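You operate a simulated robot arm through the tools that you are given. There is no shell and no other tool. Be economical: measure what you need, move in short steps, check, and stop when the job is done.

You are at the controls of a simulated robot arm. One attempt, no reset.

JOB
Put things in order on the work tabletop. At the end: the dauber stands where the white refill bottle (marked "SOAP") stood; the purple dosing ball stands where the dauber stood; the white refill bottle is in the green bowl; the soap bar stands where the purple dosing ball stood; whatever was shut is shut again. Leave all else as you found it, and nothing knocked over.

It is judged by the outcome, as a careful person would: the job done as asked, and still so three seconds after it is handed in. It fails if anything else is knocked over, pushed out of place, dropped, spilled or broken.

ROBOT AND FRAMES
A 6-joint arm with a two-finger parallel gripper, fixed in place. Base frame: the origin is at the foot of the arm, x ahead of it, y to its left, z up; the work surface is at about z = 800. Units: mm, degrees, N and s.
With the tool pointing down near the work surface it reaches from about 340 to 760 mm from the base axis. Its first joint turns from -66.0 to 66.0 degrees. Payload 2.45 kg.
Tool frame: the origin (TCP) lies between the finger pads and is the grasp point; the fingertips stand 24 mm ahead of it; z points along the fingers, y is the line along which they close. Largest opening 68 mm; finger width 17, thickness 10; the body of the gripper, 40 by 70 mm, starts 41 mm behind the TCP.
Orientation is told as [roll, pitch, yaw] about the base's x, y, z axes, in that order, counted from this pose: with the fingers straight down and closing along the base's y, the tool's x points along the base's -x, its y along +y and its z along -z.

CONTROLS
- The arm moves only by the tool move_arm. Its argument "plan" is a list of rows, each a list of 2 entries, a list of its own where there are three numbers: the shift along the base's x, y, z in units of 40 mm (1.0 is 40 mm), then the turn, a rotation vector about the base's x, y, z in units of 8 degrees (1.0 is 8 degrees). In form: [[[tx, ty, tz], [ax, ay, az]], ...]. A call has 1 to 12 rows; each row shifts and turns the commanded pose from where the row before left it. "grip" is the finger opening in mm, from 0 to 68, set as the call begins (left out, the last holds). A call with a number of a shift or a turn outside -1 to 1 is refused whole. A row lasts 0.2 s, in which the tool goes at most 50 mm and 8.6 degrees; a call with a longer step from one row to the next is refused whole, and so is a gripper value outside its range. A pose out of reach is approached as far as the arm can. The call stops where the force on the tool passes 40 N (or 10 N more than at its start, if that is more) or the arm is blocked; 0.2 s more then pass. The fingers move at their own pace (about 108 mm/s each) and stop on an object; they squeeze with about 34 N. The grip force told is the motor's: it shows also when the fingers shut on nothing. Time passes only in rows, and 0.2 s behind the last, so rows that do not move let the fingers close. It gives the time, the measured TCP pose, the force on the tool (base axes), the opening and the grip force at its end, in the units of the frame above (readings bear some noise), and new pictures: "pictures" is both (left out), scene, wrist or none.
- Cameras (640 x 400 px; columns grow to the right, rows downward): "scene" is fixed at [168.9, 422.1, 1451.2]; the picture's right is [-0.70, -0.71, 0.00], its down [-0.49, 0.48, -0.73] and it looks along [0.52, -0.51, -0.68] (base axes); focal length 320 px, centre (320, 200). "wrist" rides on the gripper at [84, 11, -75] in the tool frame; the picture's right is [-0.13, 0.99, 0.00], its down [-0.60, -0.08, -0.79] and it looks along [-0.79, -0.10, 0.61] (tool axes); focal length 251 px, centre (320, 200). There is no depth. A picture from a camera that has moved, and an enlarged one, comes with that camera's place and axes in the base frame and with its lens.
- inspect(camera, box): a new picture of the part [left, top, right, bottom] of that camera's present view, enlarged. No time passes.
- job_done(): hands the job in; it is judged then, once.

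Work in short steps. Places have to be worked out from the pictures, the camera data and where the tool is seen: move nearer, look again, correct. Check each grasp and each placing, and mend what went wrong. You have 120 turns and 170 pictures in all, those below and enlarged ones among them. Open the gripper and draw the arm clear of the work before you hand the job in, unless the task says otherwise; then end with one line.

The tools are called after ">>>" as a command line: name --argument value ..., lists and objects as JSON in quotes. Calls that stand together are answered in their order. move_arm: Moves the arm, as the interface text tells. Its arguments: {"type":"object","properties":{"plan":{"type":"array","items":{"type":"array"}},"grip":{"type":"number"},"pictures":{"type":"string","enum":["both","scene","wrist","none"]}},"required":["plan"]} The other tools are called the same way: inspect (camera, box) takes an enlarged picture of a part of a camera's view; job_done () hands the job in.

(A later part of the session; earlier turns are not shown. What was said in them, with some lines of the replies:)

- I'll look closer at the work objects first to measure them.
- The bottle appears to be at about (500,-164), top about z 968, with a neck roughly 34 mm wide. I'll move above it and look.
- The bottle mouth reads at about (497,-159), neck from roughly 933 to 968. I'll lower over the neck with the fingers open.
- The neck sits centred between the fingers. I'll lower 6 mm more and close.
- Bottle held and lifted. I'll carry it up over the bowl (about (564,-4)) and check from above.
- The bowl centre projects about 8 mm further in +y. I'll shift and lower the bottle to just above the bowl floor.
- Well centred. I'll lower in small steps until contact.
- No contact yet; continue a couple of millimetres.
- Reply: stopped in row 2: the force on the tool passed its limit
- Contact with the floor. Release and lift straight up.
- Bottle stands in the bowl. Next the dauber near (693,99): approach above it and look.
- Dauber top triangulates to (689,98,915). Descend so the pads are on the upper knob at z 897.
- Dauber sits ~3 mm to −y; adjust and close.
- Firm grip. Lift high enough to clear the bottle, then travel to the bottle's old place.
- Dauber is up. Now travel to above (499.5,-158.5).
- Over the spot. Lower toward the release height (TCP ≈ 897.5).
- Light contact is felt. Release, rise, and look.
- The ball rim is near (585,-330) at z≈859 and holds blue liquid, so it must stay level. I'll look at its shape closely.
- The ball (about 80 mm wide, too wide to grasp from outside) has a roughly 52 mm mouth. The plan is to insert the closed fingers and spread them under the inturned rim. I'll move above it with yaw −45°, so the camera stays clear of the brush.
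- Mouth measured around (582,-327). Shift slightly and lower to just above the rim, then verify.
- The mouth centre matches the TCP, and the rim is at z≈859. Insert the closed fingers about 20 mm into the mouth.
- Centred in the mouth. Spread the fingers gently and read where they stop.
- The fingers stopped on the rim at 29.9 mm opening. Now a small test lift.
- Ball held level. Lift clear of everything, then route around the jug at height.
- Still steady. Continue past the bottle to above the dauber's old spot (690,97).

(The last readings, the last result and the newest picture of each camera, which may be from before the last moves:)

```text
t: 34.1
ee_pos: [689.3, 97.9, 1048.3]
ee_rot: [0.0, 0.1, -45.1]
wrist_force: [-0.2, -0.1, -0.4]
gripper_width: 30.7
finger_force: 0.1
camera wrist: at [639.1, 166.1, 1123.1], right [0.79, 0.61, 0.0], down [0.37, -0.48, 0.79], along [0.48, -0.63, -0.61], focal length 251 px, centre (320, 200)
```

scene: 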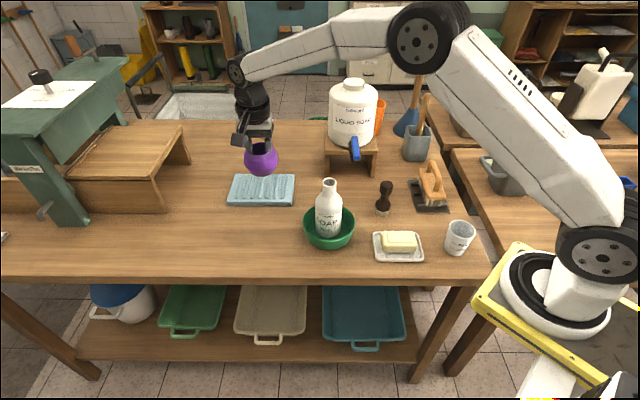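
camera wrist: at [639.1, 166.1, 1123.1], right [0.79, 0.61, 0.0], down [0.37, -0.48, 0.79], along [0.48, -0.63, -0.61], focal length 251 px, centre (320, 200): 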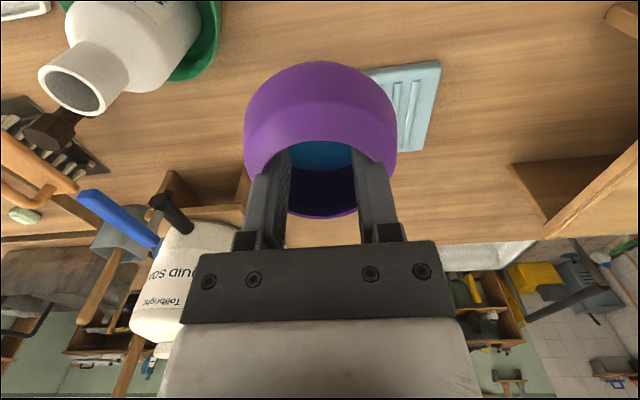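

Above the spot with good clearance from mat and bowl. Lower.

>>> move_arm --plan '[[[0, 0, -0.5], [0, 0, 0]], [[0, 0, -0.8], [0, 0, 0]], [[0, 0, -0.8], [0, 0, 0]], [[0, 0, -0.8], [0, 0, 0]], [[0, 0, -0.8], [0, 0, 0]], [[0, 0, -0.5], [0, 0, 0]], [[0, 0, -0.2], [0, 0, 0]], [[0, 0, 0], [0, 0, 0]]]' --pictures "none"

>>> inspect --camera "scene" --box '[220, 140, 320, 240]'

```text
t: 35.9
ee_pos: [689.9, 96.1, 870.3]
ee_rot: [0.1, 0.0, -45.2]
wrist_force: [0.5, 0.6, -0.4]
gripper_width: 31.4
finger_force: 0.2
```

```text
4.00 times, centred on (270, 190) of scene
camera zoom: at [168.9, 422.1, 1451.2], right [-0.7, -0.71, 0.0], down [-0.49, 0.48, -0.73], along [0.52, -0.51, -0.68], focal length 1281 px, centre (520, 240)
```

zoom: 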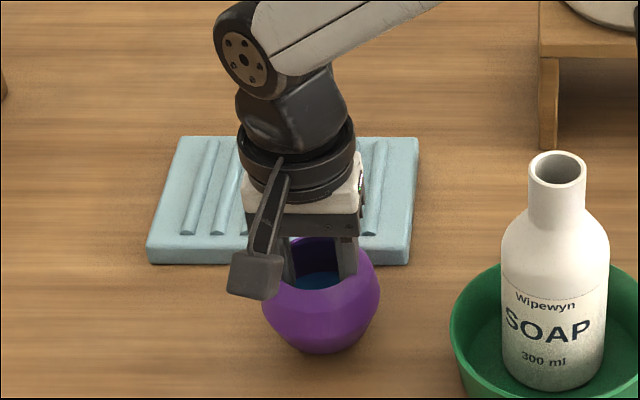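

Ball is level; lower in small steps to contact.

>>> move_arm --plan '[[[0, 0, -0.08], [0, 0, 0]], [[0, 0, 0], [0, 0, 0]]]' --pictures "none"

>>> move_arm --plan '[[[0, 0, -0.05], [0, 0, 0]], [[0, 0, 0], [0, 0, 0]]]' --pictures "none"

>>> move_arm --plan '[[[0, 0, -0.05], [0, 0, 0]], [[0, 0, 0], [0, 0, 0]]]' --pictures "none"

```text
t: 36.5
ee_pos: [689.7, 95.8, 868.2]
ee_rot: [-0.1, 0.1, -45.1]
wrist_force: [0.6, 0.5, 0.0]
gripper_width: 31.5
finger_force: 0.2
```

```text
t: 37.1
ee_pos: [689.9, 96.3, 866.5]
ee_rot: [0.0, 0.0, -45.2]
wrist_force: [-0.1, 0.6, -0.6]
gripper_width: 31.3
finger_force: 0.0
```

```text
t: 37.7
ee_pos: [690.1, 96.2, 864.2]
ee_rot: [0.0, 0.1, -45.2]
wrist_force: [0.0, 0.5, -0.7]
gripper_width: 31.4
finger_force: 0.0
```

>>> move_arm --plan '[[[0, 0, -0.04], [0, 0, 0]], [[0, 0, 0], [0, 0, 0]]]' --pictures "none"

>>> move_arm --plan '[[[0, 0, -0.03], [0, 0, 0]], [[0, 0, 0], [0, 0, 0]]]' --pictures "none"

```text
t: 38.3
ee_pos: [689.5, 95.1, 863.0]
ee_rot: [0.0, 0.1, -45.1]
wrist_force: [-1.5, 0.3, -0.7]
gripper_width: 31.6
finger_force: 0.0
```

```text
t: 38.9
ee_pos: [689.9, 96.1, 862.6]
ee_rot: [0.0, 0.0, -45.1]
wrist_force: [-1.2, 1.1, 3.7]
gripper_width: 31.6
finger_force: 0.0
```

Contact (about 4 N up). Close the fingers to release, then withdraw straight up.

>>> move_arm --plan '[[[0, 0, 0], [0, 0, 0]], [[0, 0, 0], [0, 0, 0]]]' --grip 6 --pictures "wrist"

>>> move_arm --plan '[[[0, 0, 0.5], [0, 0, 0]], [[0, 0, 0.9], [0, 0, 0]], [[0, 0, 0.9], [0, 0, 0]], [[0, 0, 0.9], [0, 0, 0]], [[0, 0, 0.9], [0, 0, 0]], [[0, 0, 0], [0, 0, 0]]]'

>>> inspect --camera "scene" --box '[220, 140, 320, 240]'

```text
t: 39.5
ee_pos: [689.4, 95.6, 861.2]
ee_rot: [0.0, 0.1, -45.0]
wrist_force: [0.2, -0.7, -0.2]
gripper_width: 6.0
finger_force: 0.1
camera wrist: at [638.1, 162.6, 937.1], right [0.79, 0.61, 0.0], down [0.37, -0.48, 0.79], along [0.48, -0.63, -0.61], focal length 251 px, centre (320, 200)
```

wrist: 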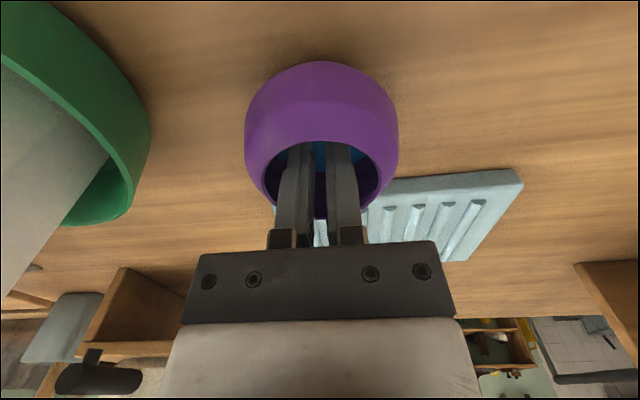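

```text
t: 40.9
ee_pos: [690.5, 95.2, 1026.5]
ee_rot: [0.1, 0.2, -45.1]
wrist_force: [-0.8, 0.5, -0.1]
gripper_width: 5.8
finger_force: 0.1
camera wrist: at [639.5, 162.5, 1101.8], right [0.79, 0.61, 0.0], down [0.37, -0.48, 0.79], along [0.48, -0.63, -0.61], focal length 251 px, centre (320, 200)
```

scene: 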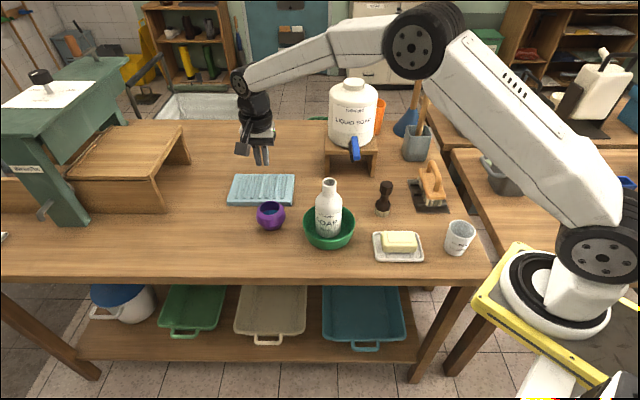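
wrist: 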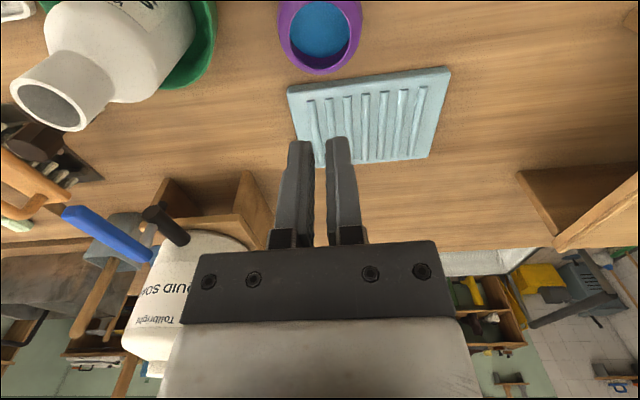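

```text
4.00 times, centred on (270, 190) of scene
camera zoom: at [168.9, 422.1, 1451.2], right [-0.7, -0.71, 0.0], down [-0.49, 0.48, -0.73], along [0.52, -0.51, -0.68], focal length 1281 px, centre (520, 240)
```

zoom: 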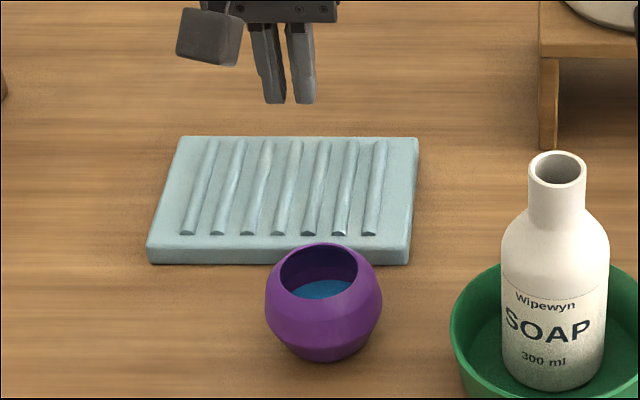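

Ball placed. Next the soap bar at about (401,-86): move over it, turning to yaw +45° so the fingers straddle the short side.

>>> move_arm --plan '[[[0, 0, 0.5], [0, 0, 0.94]], [[-0.65, -0.41, 0], [0, 0, 0.94]], [[-0.65, -0.41, 0], [0, 0, 0.94]], [[-0.65, -0.41, 0], [0, 0, 0.94]], [[-0.65, -0.41, 0], [0, 0, 0.94]], [[-0.65, -0.41, 0], [0, 0, 0.94]], [[-0.65, -0.41, 0], [0, 0, 0.94]], [[-0.65, -0.41, 0], [0, 0, 0.94]], [[-0.65, -0.41, 0], [0, 0, 0.94]], [[-0.65, -0.41, 0], [0, 0, 0.94]], [[-0.65, -0.41, -0.5], [0, 0, 0.94]], [[-0.65, -0.41, -0.5], [0, 0, 0.94]]]' --grip 68

>>> inspect --camera "scene" --box '[365, 220, 435, 270]'

```text
t: 43.5
ee_pos: [404.3, -85.0, 1006.0]
ee_rot: [0.0, 0.1, 45.3]
wrist_force: [0.0, -0.2, 0.8]
gripper_width: 67.9
finger_force: 0.1
camera wrist: at [336.7, -136.4, 1080.8], right [-0.61, 0.79, 0.0], down [0.48, 0.37, 0.79], along [0.63, 0.49, -0.61], focal length 251 px, centre (320, 200)
```

scene: 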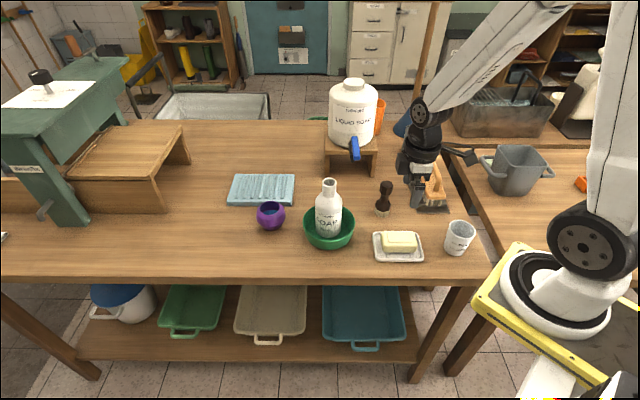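
wrist: 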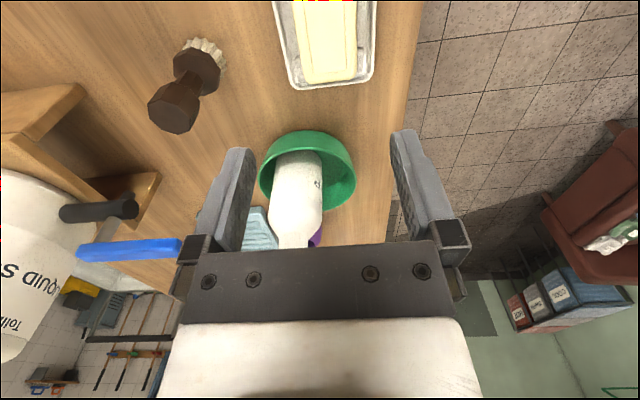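

```text
8.00 times, centred on (400, 245) of scene
camera zoom: at [168.9, 422.1, 1451.2], right [-0.7, -0.71, 0.0], down [-0.49, 0.48, -0.73], along [0.52, -0.51, -0.68], focal length 2563 px, centre (-320, -160)
```

zoom: 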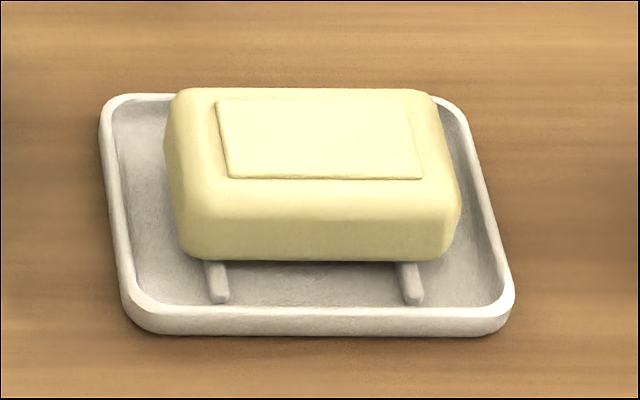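

The bar is about 93×52×28 mm and aligned with the tool. I'll lower to z≈915 to locate it accurately.

>>> move_arm --plan '[[[0, 0, -0.8], [0, 0, 0]], [[0, 0, -0.8], [0, 0, 0]], [[0, 0, -0.7], [0, 0, 0]], [[0, 0, 0], [0, 0, 0]]]' --pictures "wrist"

>>> inspect --camera "scene" --box '[350, 180, 450, 270]'

```text
t: 44.5
ee_pos: [406.2, -83.8, 914.8]
ee_rot: [0.0, 0.1, 45.1]
wrist_force: [-0.1, -1.0, -0.1]
gripper_width: 68.2
finger_force: 0.1
camera wrist: at [338.2, -135.0, 990.5], right [-0.61, 0.79, 0.0], down [0.48, 0.37, 0.79], along [0.63, 0.48, -0.61], focal length 251 px, centre (320, 200)
```

wrist: 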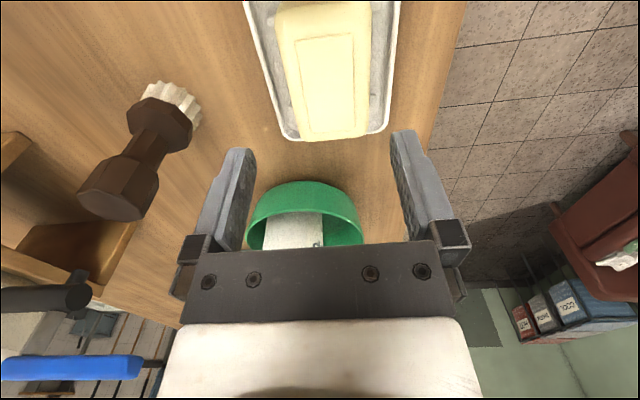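

```text
4.44 times, centred on (400, 225) of scene
camera zoom: at [168.9, 422.1, 1451.2], right [-0.7, -0.71, 0.0], down [-0.49, 0.48, -0.73], along [0.52, -0.51, -0.68], focal length 1424 px, centre (-36, 89)
```

zoom: 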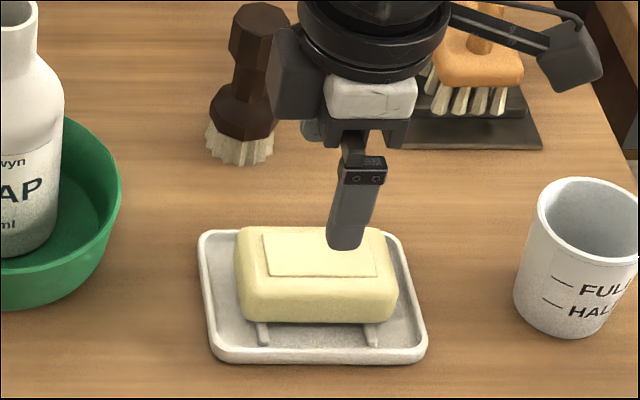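

Bar centre is at (399.5,-83.3), top ≈840, with its axis at about 45°. Correct x by −7 and descend to just above the bar to verify straddle.

>>> move_arm --plan '[[[-0.17, 0.01, -0.4], [0, 0, 0]], [[0, 0, -0.5], [0, 0, 0]], [[0, 0, -0.2], [0, 0, 0]], [[0, 0, 0], [0, 0, 0]]]' --pictures "wrist"

>>> inspect --camera "scene" --box '[360, 200, 440, 270]'

```text
t: 45.5
ee_pos: [397.8, -83.7, 869.4]
ee_rot: [0.1, 0.1, 45.1]
wrist_force: [-0.3, -0.2, -0.3]
gripper_width: 68.0
finger_force: 0.1
camera wrist: at [331.1, -135.5, 945.5], right [-0.61, 0.79, 0.0], down [0.48, 0.37, 0.79], along [0.63, 0.48, -0.61], focal length 251 px, centre (320, 200)
```

wrist: 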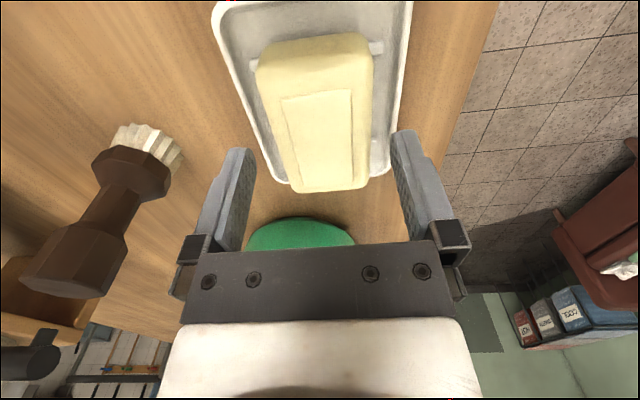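

```text
5.71 times, centred on (400, 235) of scene
camera zoom: at [168.9, 422.1, 1451.2], right [-0.7, -0.71, 0.0], down [-0.49, 0.48, -0.73], along [0.52, -0.51, -0.68], focal length 1831 px, centre (-137, 0)
```

zoom: 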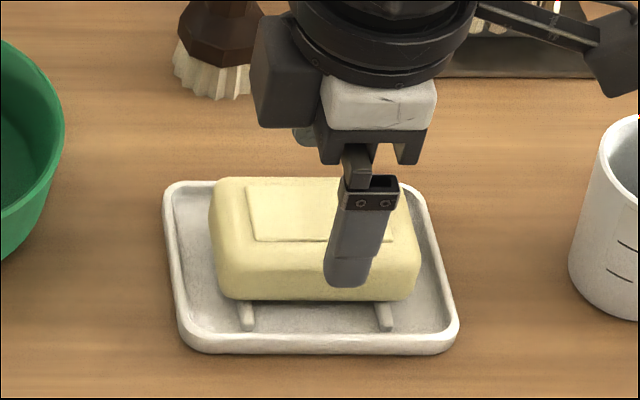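

Aligned both ways. Narrow slightly to 64 mm, lower so the tips (z≈820) stay above the dish rim, then grasp.

>>> move_arm --plan '[[[0.03, 0, -0.25], [0, 0, 0]], [[0, 0, -0.25], [0, 0, 0]], [[0, 0, -0.13], [0, 0, 0]], [[0, 0, 0], [0, 0, 0]]]' --grip 64 --pictures "wrist"

>>> inspect --camera "scene" --box '[360, 200, 440, 270]'

```text
t: 46.5
ee_pos: [399.4, -83.7, 844.1]
ee_rot: [0.0, 0.1, 45.3]
wrist_force: [-0.5, -0.4, 0.1]
gripper_width: 64.0
finger_force: 0.0
camera wrist: at [332.2, -135.1, 920.3], right [-0.61, 0.79, 0.0], down [0.48, 0.37, 0.79], along [0.63, 0.48, -0.61], focal length 251 px, centre (320, 200)
```

wrist: 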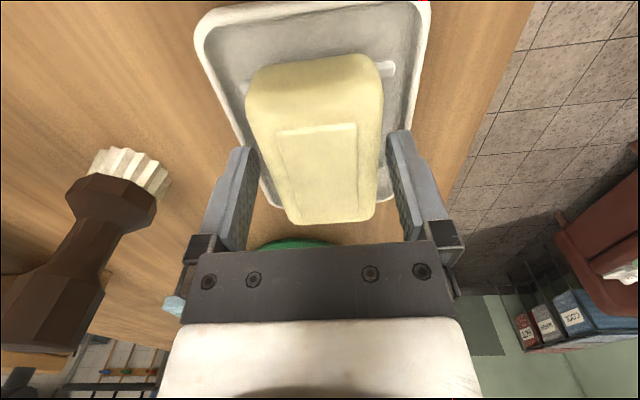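

```text
5.71 times, centred on (400, 235) of scene
camera zoom: at [168.9, 422.1, 1451.2], right [-0.7, -0.71, 0.0], down [-0.49, 0.48, -0.73], along [0.52, -0.51, -0.68], focal length 1831 px, centre (-137, 0)
```

zoom: 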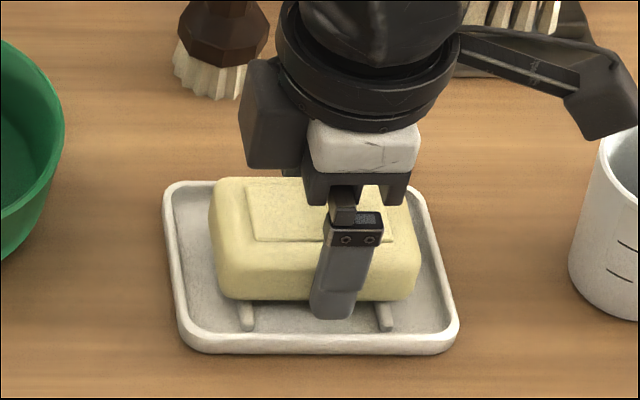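

Straddled. Shift 4 mm along the bar toward its centre and close.

>>> move_arm --plan '[[[-0.08, -0.08, 0], [0, 0, 0]], [[0, 0, 0], [0, 0, 0]]]' --pictures "none"

>>> move_arm --plan '[[[0, 0, 0], [0, 0, 0]], [[0, 0, 0], [0, 0, 0]]]' --grip 40 --pictures "wrist"

>>> inspect --camera "scene" --box '[360, 200, 440, 270]'

```text
t: 47.1
ee_pos: [397.0, -87.3, 845.7]
ee_rot: [0.0, 0.1, 45.1]
wrist_force: [0.6, 0.4, 0.1]
gripper_width: 64.1
finger_force: 0.1
```

```text
t: 47.7
ee_pos: [396.8, -87.0, 845.6]
ee_rot: [-0.1, 0.0, 45.1]
wrist_force: [-1.9, -1.2, 0.2]
gripper_width: 51.5
finger_force: 34.3
camera wrist: at [329.5, -138.7, 921.2], right [-0.61, 0.79, 0.0], down [0.48, 0.37, 0.79], along [0.63, 0.48, -0.61], focal length 251 px, centre (320, 200)
```

wrist: 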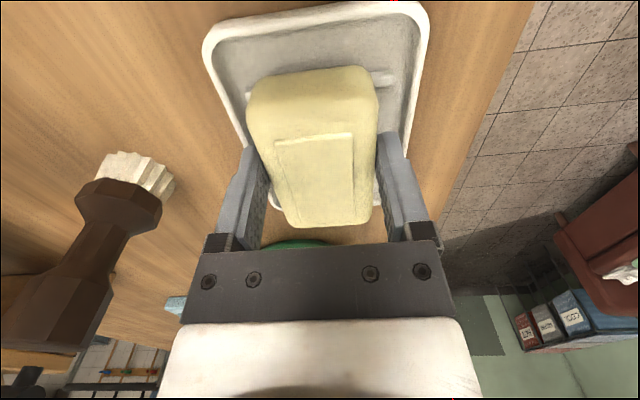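

```text
5.71 times, centred on (400, 235) of scene
camera zoom: at [168.9, 422.1, 1451.2], right [-0.7, -0.71, 0.0], down [-0.49, 0.48, -0.73], along [0.52, -0.51, -0.68], focal length 1831 px, centre (-137, 0)
```

zoom: 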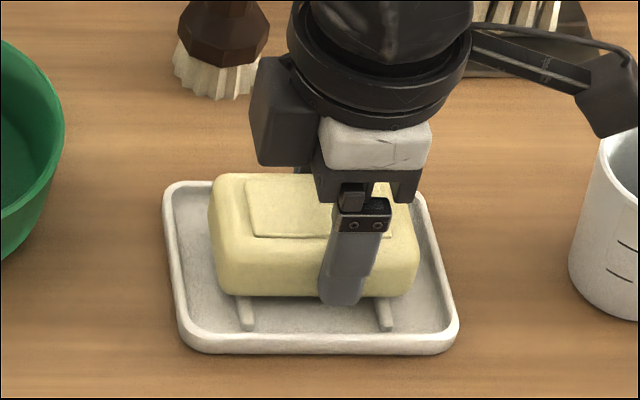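

Gripped at 51.5 mm. Lift vertically.

>>> move_arm --plan '[[[0, 0, 0.3], [0, 0, 0]], [[0, 0, 0.7], [0, 0, 0]], [[0, 0, 0.9], [0, 0, 0]], [[0, 0, 0.9], [0, 0, 0]], [[0, 0, 0.9], [0, 0, 0]], [[0, 0, 0.5], [0, 0, 0]], [[0, 0, 0], [0, 0, 0]]]'

>>> inspect --camera "scene" --box '[360, 110, 460, 270]'

```text
t: 49.3
ee_pos: [395.8, -89.9, 1013.5]
ee_rot: [-0.1, 0.0, 45.1]
wrist_force: [-0.1, 0.1, -1.8]
gripper_width: 51.6
finger_force: 34.3
camera wrist: at [328.3, -140.9, 1089.7], right [-0.61, 0.79, 0.0], down [0.48, 0.37, 0.79], along [0.63, 0.48, -0.61], focal length 251 px, centre (320, 200)
```

scene: 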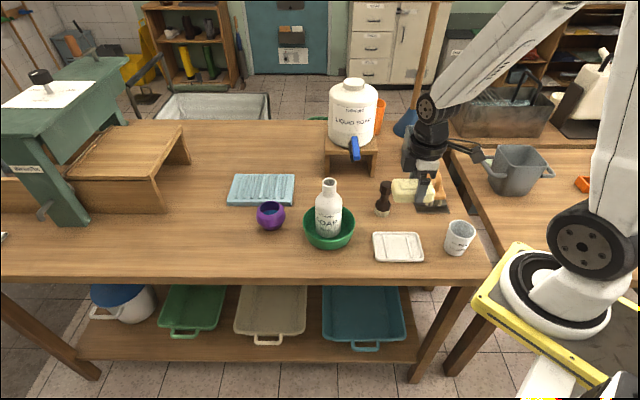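
wrist: 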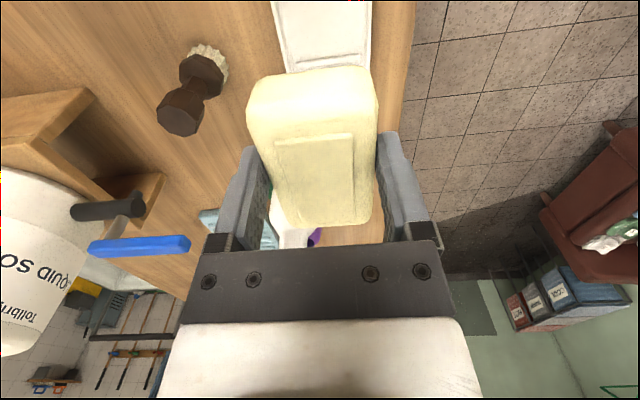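

```text
2.50 times, centred on (410, 190) of scene
camera zoom: at [168.9, 422.1, 1451.2], right [-0.7, -0.71, 0.0], down [-0.49, 0.48, -0.73], along [0.52, -0.51, -0.68], focal length 801 px, centre (95, 225)
```

zoom: 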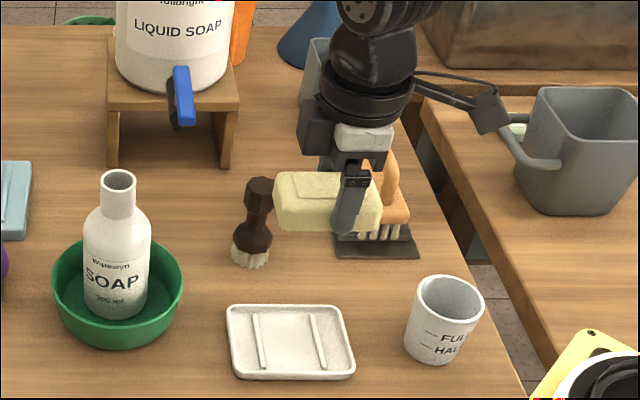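

Bar held level; the dish hasn't moved. Carry it to above (583,-326), turning to yaw −52° for the best clearance there.

>>> move_arm --plan '[[[0.39, -0.492, 0], [0, 0, -1]], [[0.39, -0.492, 0], [0, 0, -1]], [[0.39, -0.492, 0], [0, 0, -1]], [[0.39, -0.492, 0], [0, 0, -1]], [[0.39, -0.492, 0], [0, 0, -1]], [[0.39, -0.492, 0], [0, 0, -1]], [[0.39, -0.492, 0], [0, 0, -1]], [[0.39, -0.492, 0], [0, 0, -1]], [[0.39, -0.492, 0], [0, 0, -1]], [[0.39, -0.492, 0], [0, 0, -1]], [[0.39, -0.492, 0], [0, 0, -1]], [[0.39, -0.492, 0], [0, 0, -1]]]'

```text
t: 51.9
ee_pos: [582.3, -325.7, 1008.1]
ee_rot: [0.0, 0.1, -51.1]
wrist_force: [0.5, -0.9, -1.7]
gripper_width: 51.4
finger_force: 33.7
camera wrist: at [537.6, -253.8, 1085.1], right [0.85, 0.52, 0.0], down [0.32, -0.52, 0.79], along [0.41, -0.68, -0.61], focal length 251 px, centre (320, 200)
```

scene: 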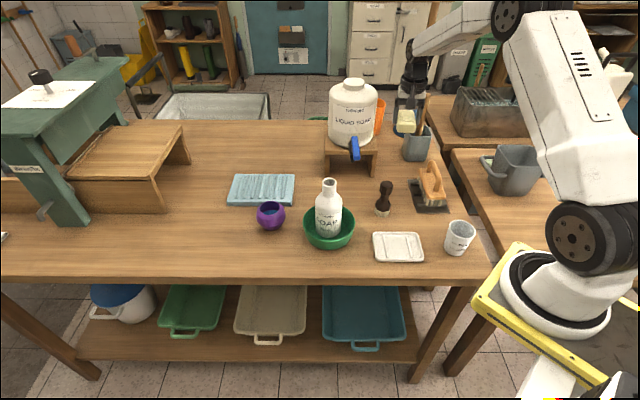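
wrist: 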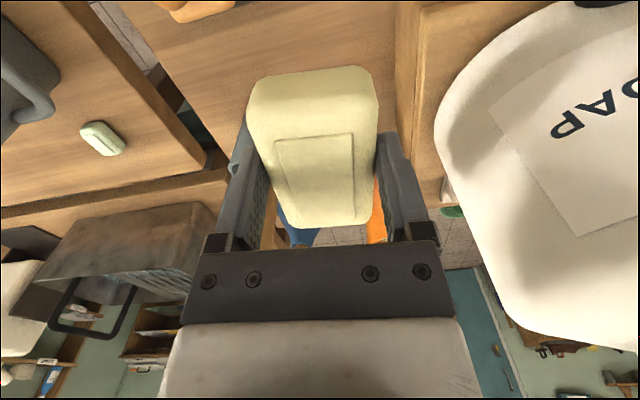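

Above the spot. Lower to z≈870 and check clearances.

>>> move_arm --plan '[[[0, 0, -0.7], [0, 0, 0]], [[0, 0, -0.8], [0, 0, 0]], [[0, 0, -0.8], [0, 0, 0]], [[0, 0, -0.7], [0, 0, 0]], [[0, 0, -0.5], [0, 0, 0]], [[0, 0, 0], [0, 0, 0]]]' --pictures "wrist"

>>> inspect --camera "scene" --box '[360, 110, 440, 200]'

```text
t: 53.3
ee_pos: [580.4, -321.8, 872.9]
ee_rot: [0.0, 0.1, -50.8]
wrist_force: [0.6, -0.1, -1.5]
gripper_width: 51.8
finger_force: 34.3
camera wrist: at [536.8, -249.2, 948.4], right [0.85, 0.53, 0.0], down [0.32, -0.52, 0.79], along [0.42, -0.67, -0.61], focal length 251 px, centre (320, 200)
```

wrist: 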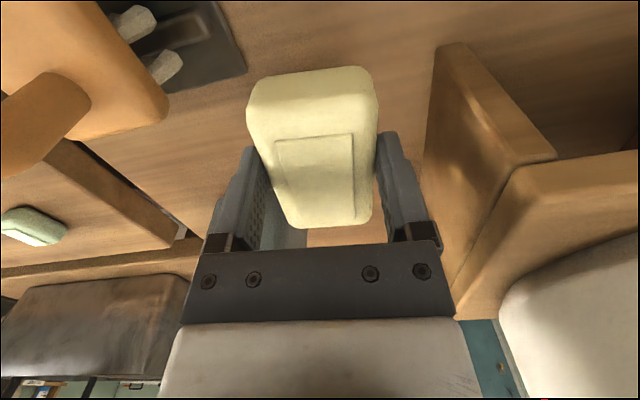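

```text
4.44 times, centred on (400, 155) of scene
camera zoom: at [168.9, 422.1, 1451.2], right [-0.7, -0.71, 0.0], down [-0.49, 0.48, -0.73], along [0.52, -0.51, -0.68], focal length 1424 px, centre (-36, 400)
```

zoom: 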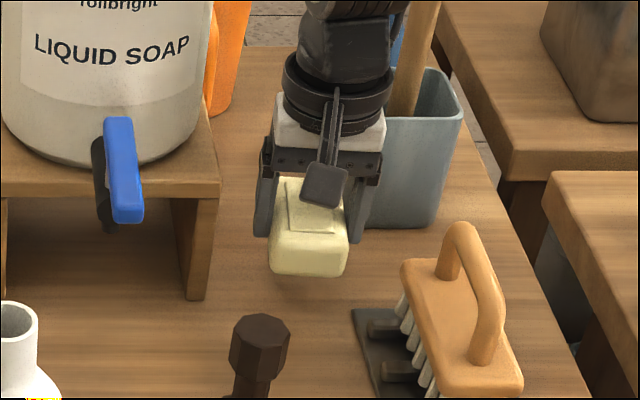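

Clear on all sides. Correct by (+2,−4) and lower toward contact.

>>> move_arm --plan '[[[0.05, -0.1, -0.4], [0, 0, 0]], [[0, 0, -0.3], [0, 0, 0]], [[0, 0, 0], [0, 0, 0]]]' --pictures "none"

>>> move_arm --plan '[[[0, 0, -0.08], [0, 0, 0]], [[0, 0, 0], [0, 0, 0]]]' --pictures "none"

>>> inspect --camera "scene" --box '[360, 120, 440, 200]'

```text
t: 54.1
ee_pos: [583.9, -326.1, 846.7]
ee_rot: [0.0, 0.1, -51.0]
wrist_force: [-0.1, 0.1, -1.6]
gripper_width: 51.7
finger_force: 34.2
```

```text
t: 54.7
ee_pos: [586.0, -325.5, 842.7]
ee_rot: [0.0, 0.1, -51.0]
wrist_force: [0.3, 0.1, -2.0]
gripper_width: 52.0
finger_force: 34.2
```

```text
5.00 times, centred on (400, 160) of scene
camera zoom: at [168.9, 422.1, 1451.2], right [-0.7, -0.71, 0.0], down [-0.49, 0.48, -0.73], along [0.52, -0.51, -0.68], focal length 1602 px, centre (-80, 400)
```

zoom: 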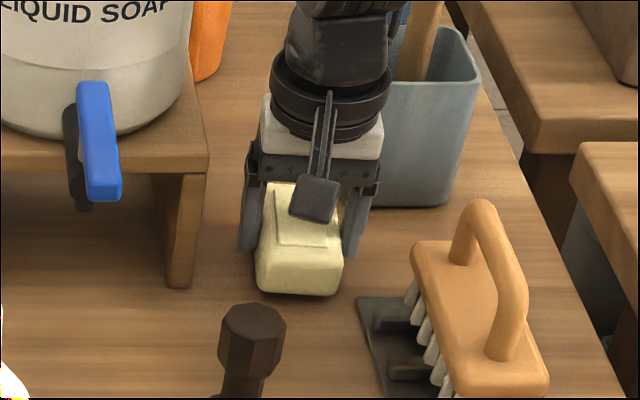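

Close to the table; continue in small steps until contact.

>>> move_arm --plan '[[[0, 0, -0.08], [0, 0, 0]], [[0, 0, 0], [0, 0, 0]]]' --pictures "none"

>>> move_arm --plan '[[[0, 0, -0.06], [0, 0, 0]], [[0, 0, 0], [0, 0, 0]]]' --pictures "none"

>>> move_arm --plan '[[[0, 0, -0.05], [0, 0, 0]], [[0, 0, 0], [0, 0, 0]]]' --pictures "none"

```text
t: 55.3
ee_pos: [584.7, -325.3, 839.6]
ee_rot: [0.0, 0.1, -50.9]
wrist_force: [0.6, 0.1, -1.7]
gripper_width: 51.6
finger_force: 34.3
```

```text
t: 55.9
ee_pos: [583.9, -326.6, 835.4]
ee_rot: [0.0, 0.1, -50.9]
wrist_force: [-0.5, 0.1, -1.5]
gripper_width: 51.3
finger_force: 33.8
```

```text
t: 56.5
ee_pos: [585.0, -328.3, 834.5]
ee_rot: [0.0, 0.0, -50.9]
wrist_force: [-1.4, 0.8, 8.2]
gripper_width: 51.9
finger_force: 34.2
```

Contact (~8 N up). Open just enough to release and rise.

>>> move_arm --plan '[[[0, 0, 0.02], [0, 0, 0]], [[0, 0, 0], [0, 0, 0]]]' --grip 61 --pictures "none"

>>> move_arm --plan '[[[0, 0, 0.5], [0, 0, 0]], [[0, 0, 0.8], [0, 0, 0]], [[0, 0, 0.9], [0, 0, 0]], [[0, 0, 0.9], [0, 0, 0]], [[-0.3, 0.5, 0.8], [0, 0, 0]], [[-0.8, 0.8, 0.4], [0, 0, 0.9]], [[-0.8, 0.8, 0], [0, 0, 0.9]], [[-0.8, 0.8, 0], [0, 0, 0.9]], [[-0.8, 0.6, 0], [0, 0, 0.9]], [[0, 0, 0], [0, 0, 0.9]]]' --pictures "scene"

>>> inspect --camera "scene" --box '[240, 130, 480, 270]'

>>> inspect --camera "scene" --box '[360, 120, 440, 200]'

```text
t: 57.1
ee_pos: [584.2, -326.4, 834.6]
ee_rot: [0.1, 0.1, -51.0]
wrist_force: [0.5, 0.3, -0.2]
gripper_width: 61.4
finger_force: 0.0
```

```text
t: 59.3
ee_pos: [441.6, -185.7, 1006.3]
ee_rot: [0.0, 0.1, -14.8]
wrist_force: [0.3, 0.6, 0.4]
gripper_width: 61.1
finger_force: 0.0
```

scene: 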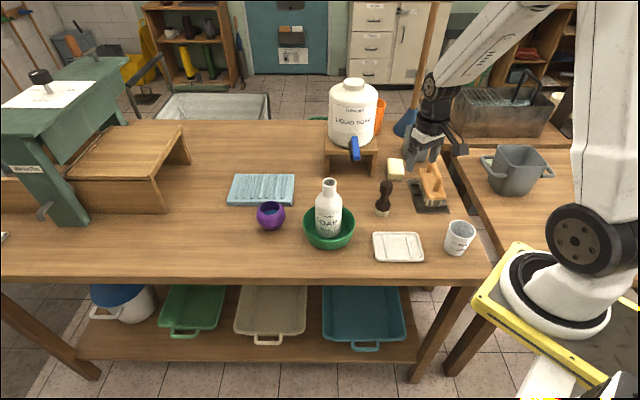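

```text
2.67 times, centred on (360, 200) of scene
camera zoom: at [168.9, 422.1, 1451.2], right [-0.7, -0.71, 0.0], down [-0.49, 0.48, -0.73], along [0.52, -0.51, -0.68], focal length 854 px, centre (213, 200)
```

zoom: 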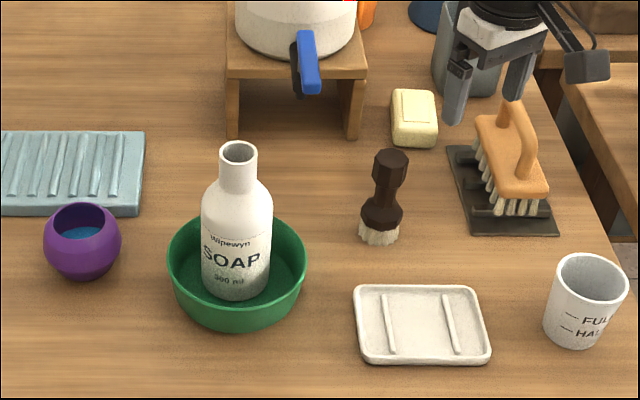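

```text
5.00 times, centred on (400, 160) of scene
camera zoom: at [168.9, 422.1, 1451.2], right [-0.7, -0.71, 0.0], down [-0.49, 0.48, -0.73], along [0.52, -0.51, -0.68], focal length 1602 px, centre (-80, 400)
```

zoom: 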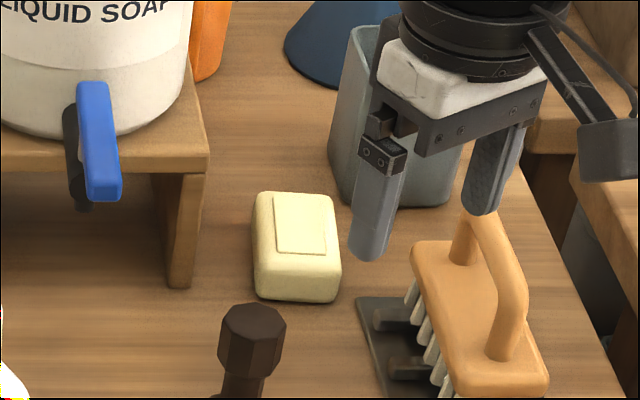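

All four items stand where asked, nothing else has moved, and the arm is clear with the gripper open. I opened nothing, so there is nothing to shut. Handing in.

>>> job_done

```text
The job is handed in.
```

The job is done and handed in: the bottle stands in the green bowl, the dauber is where the bottle was, the dosing ball is where the dauber was with its liquid still in it, and the soap bar is where the ball was.
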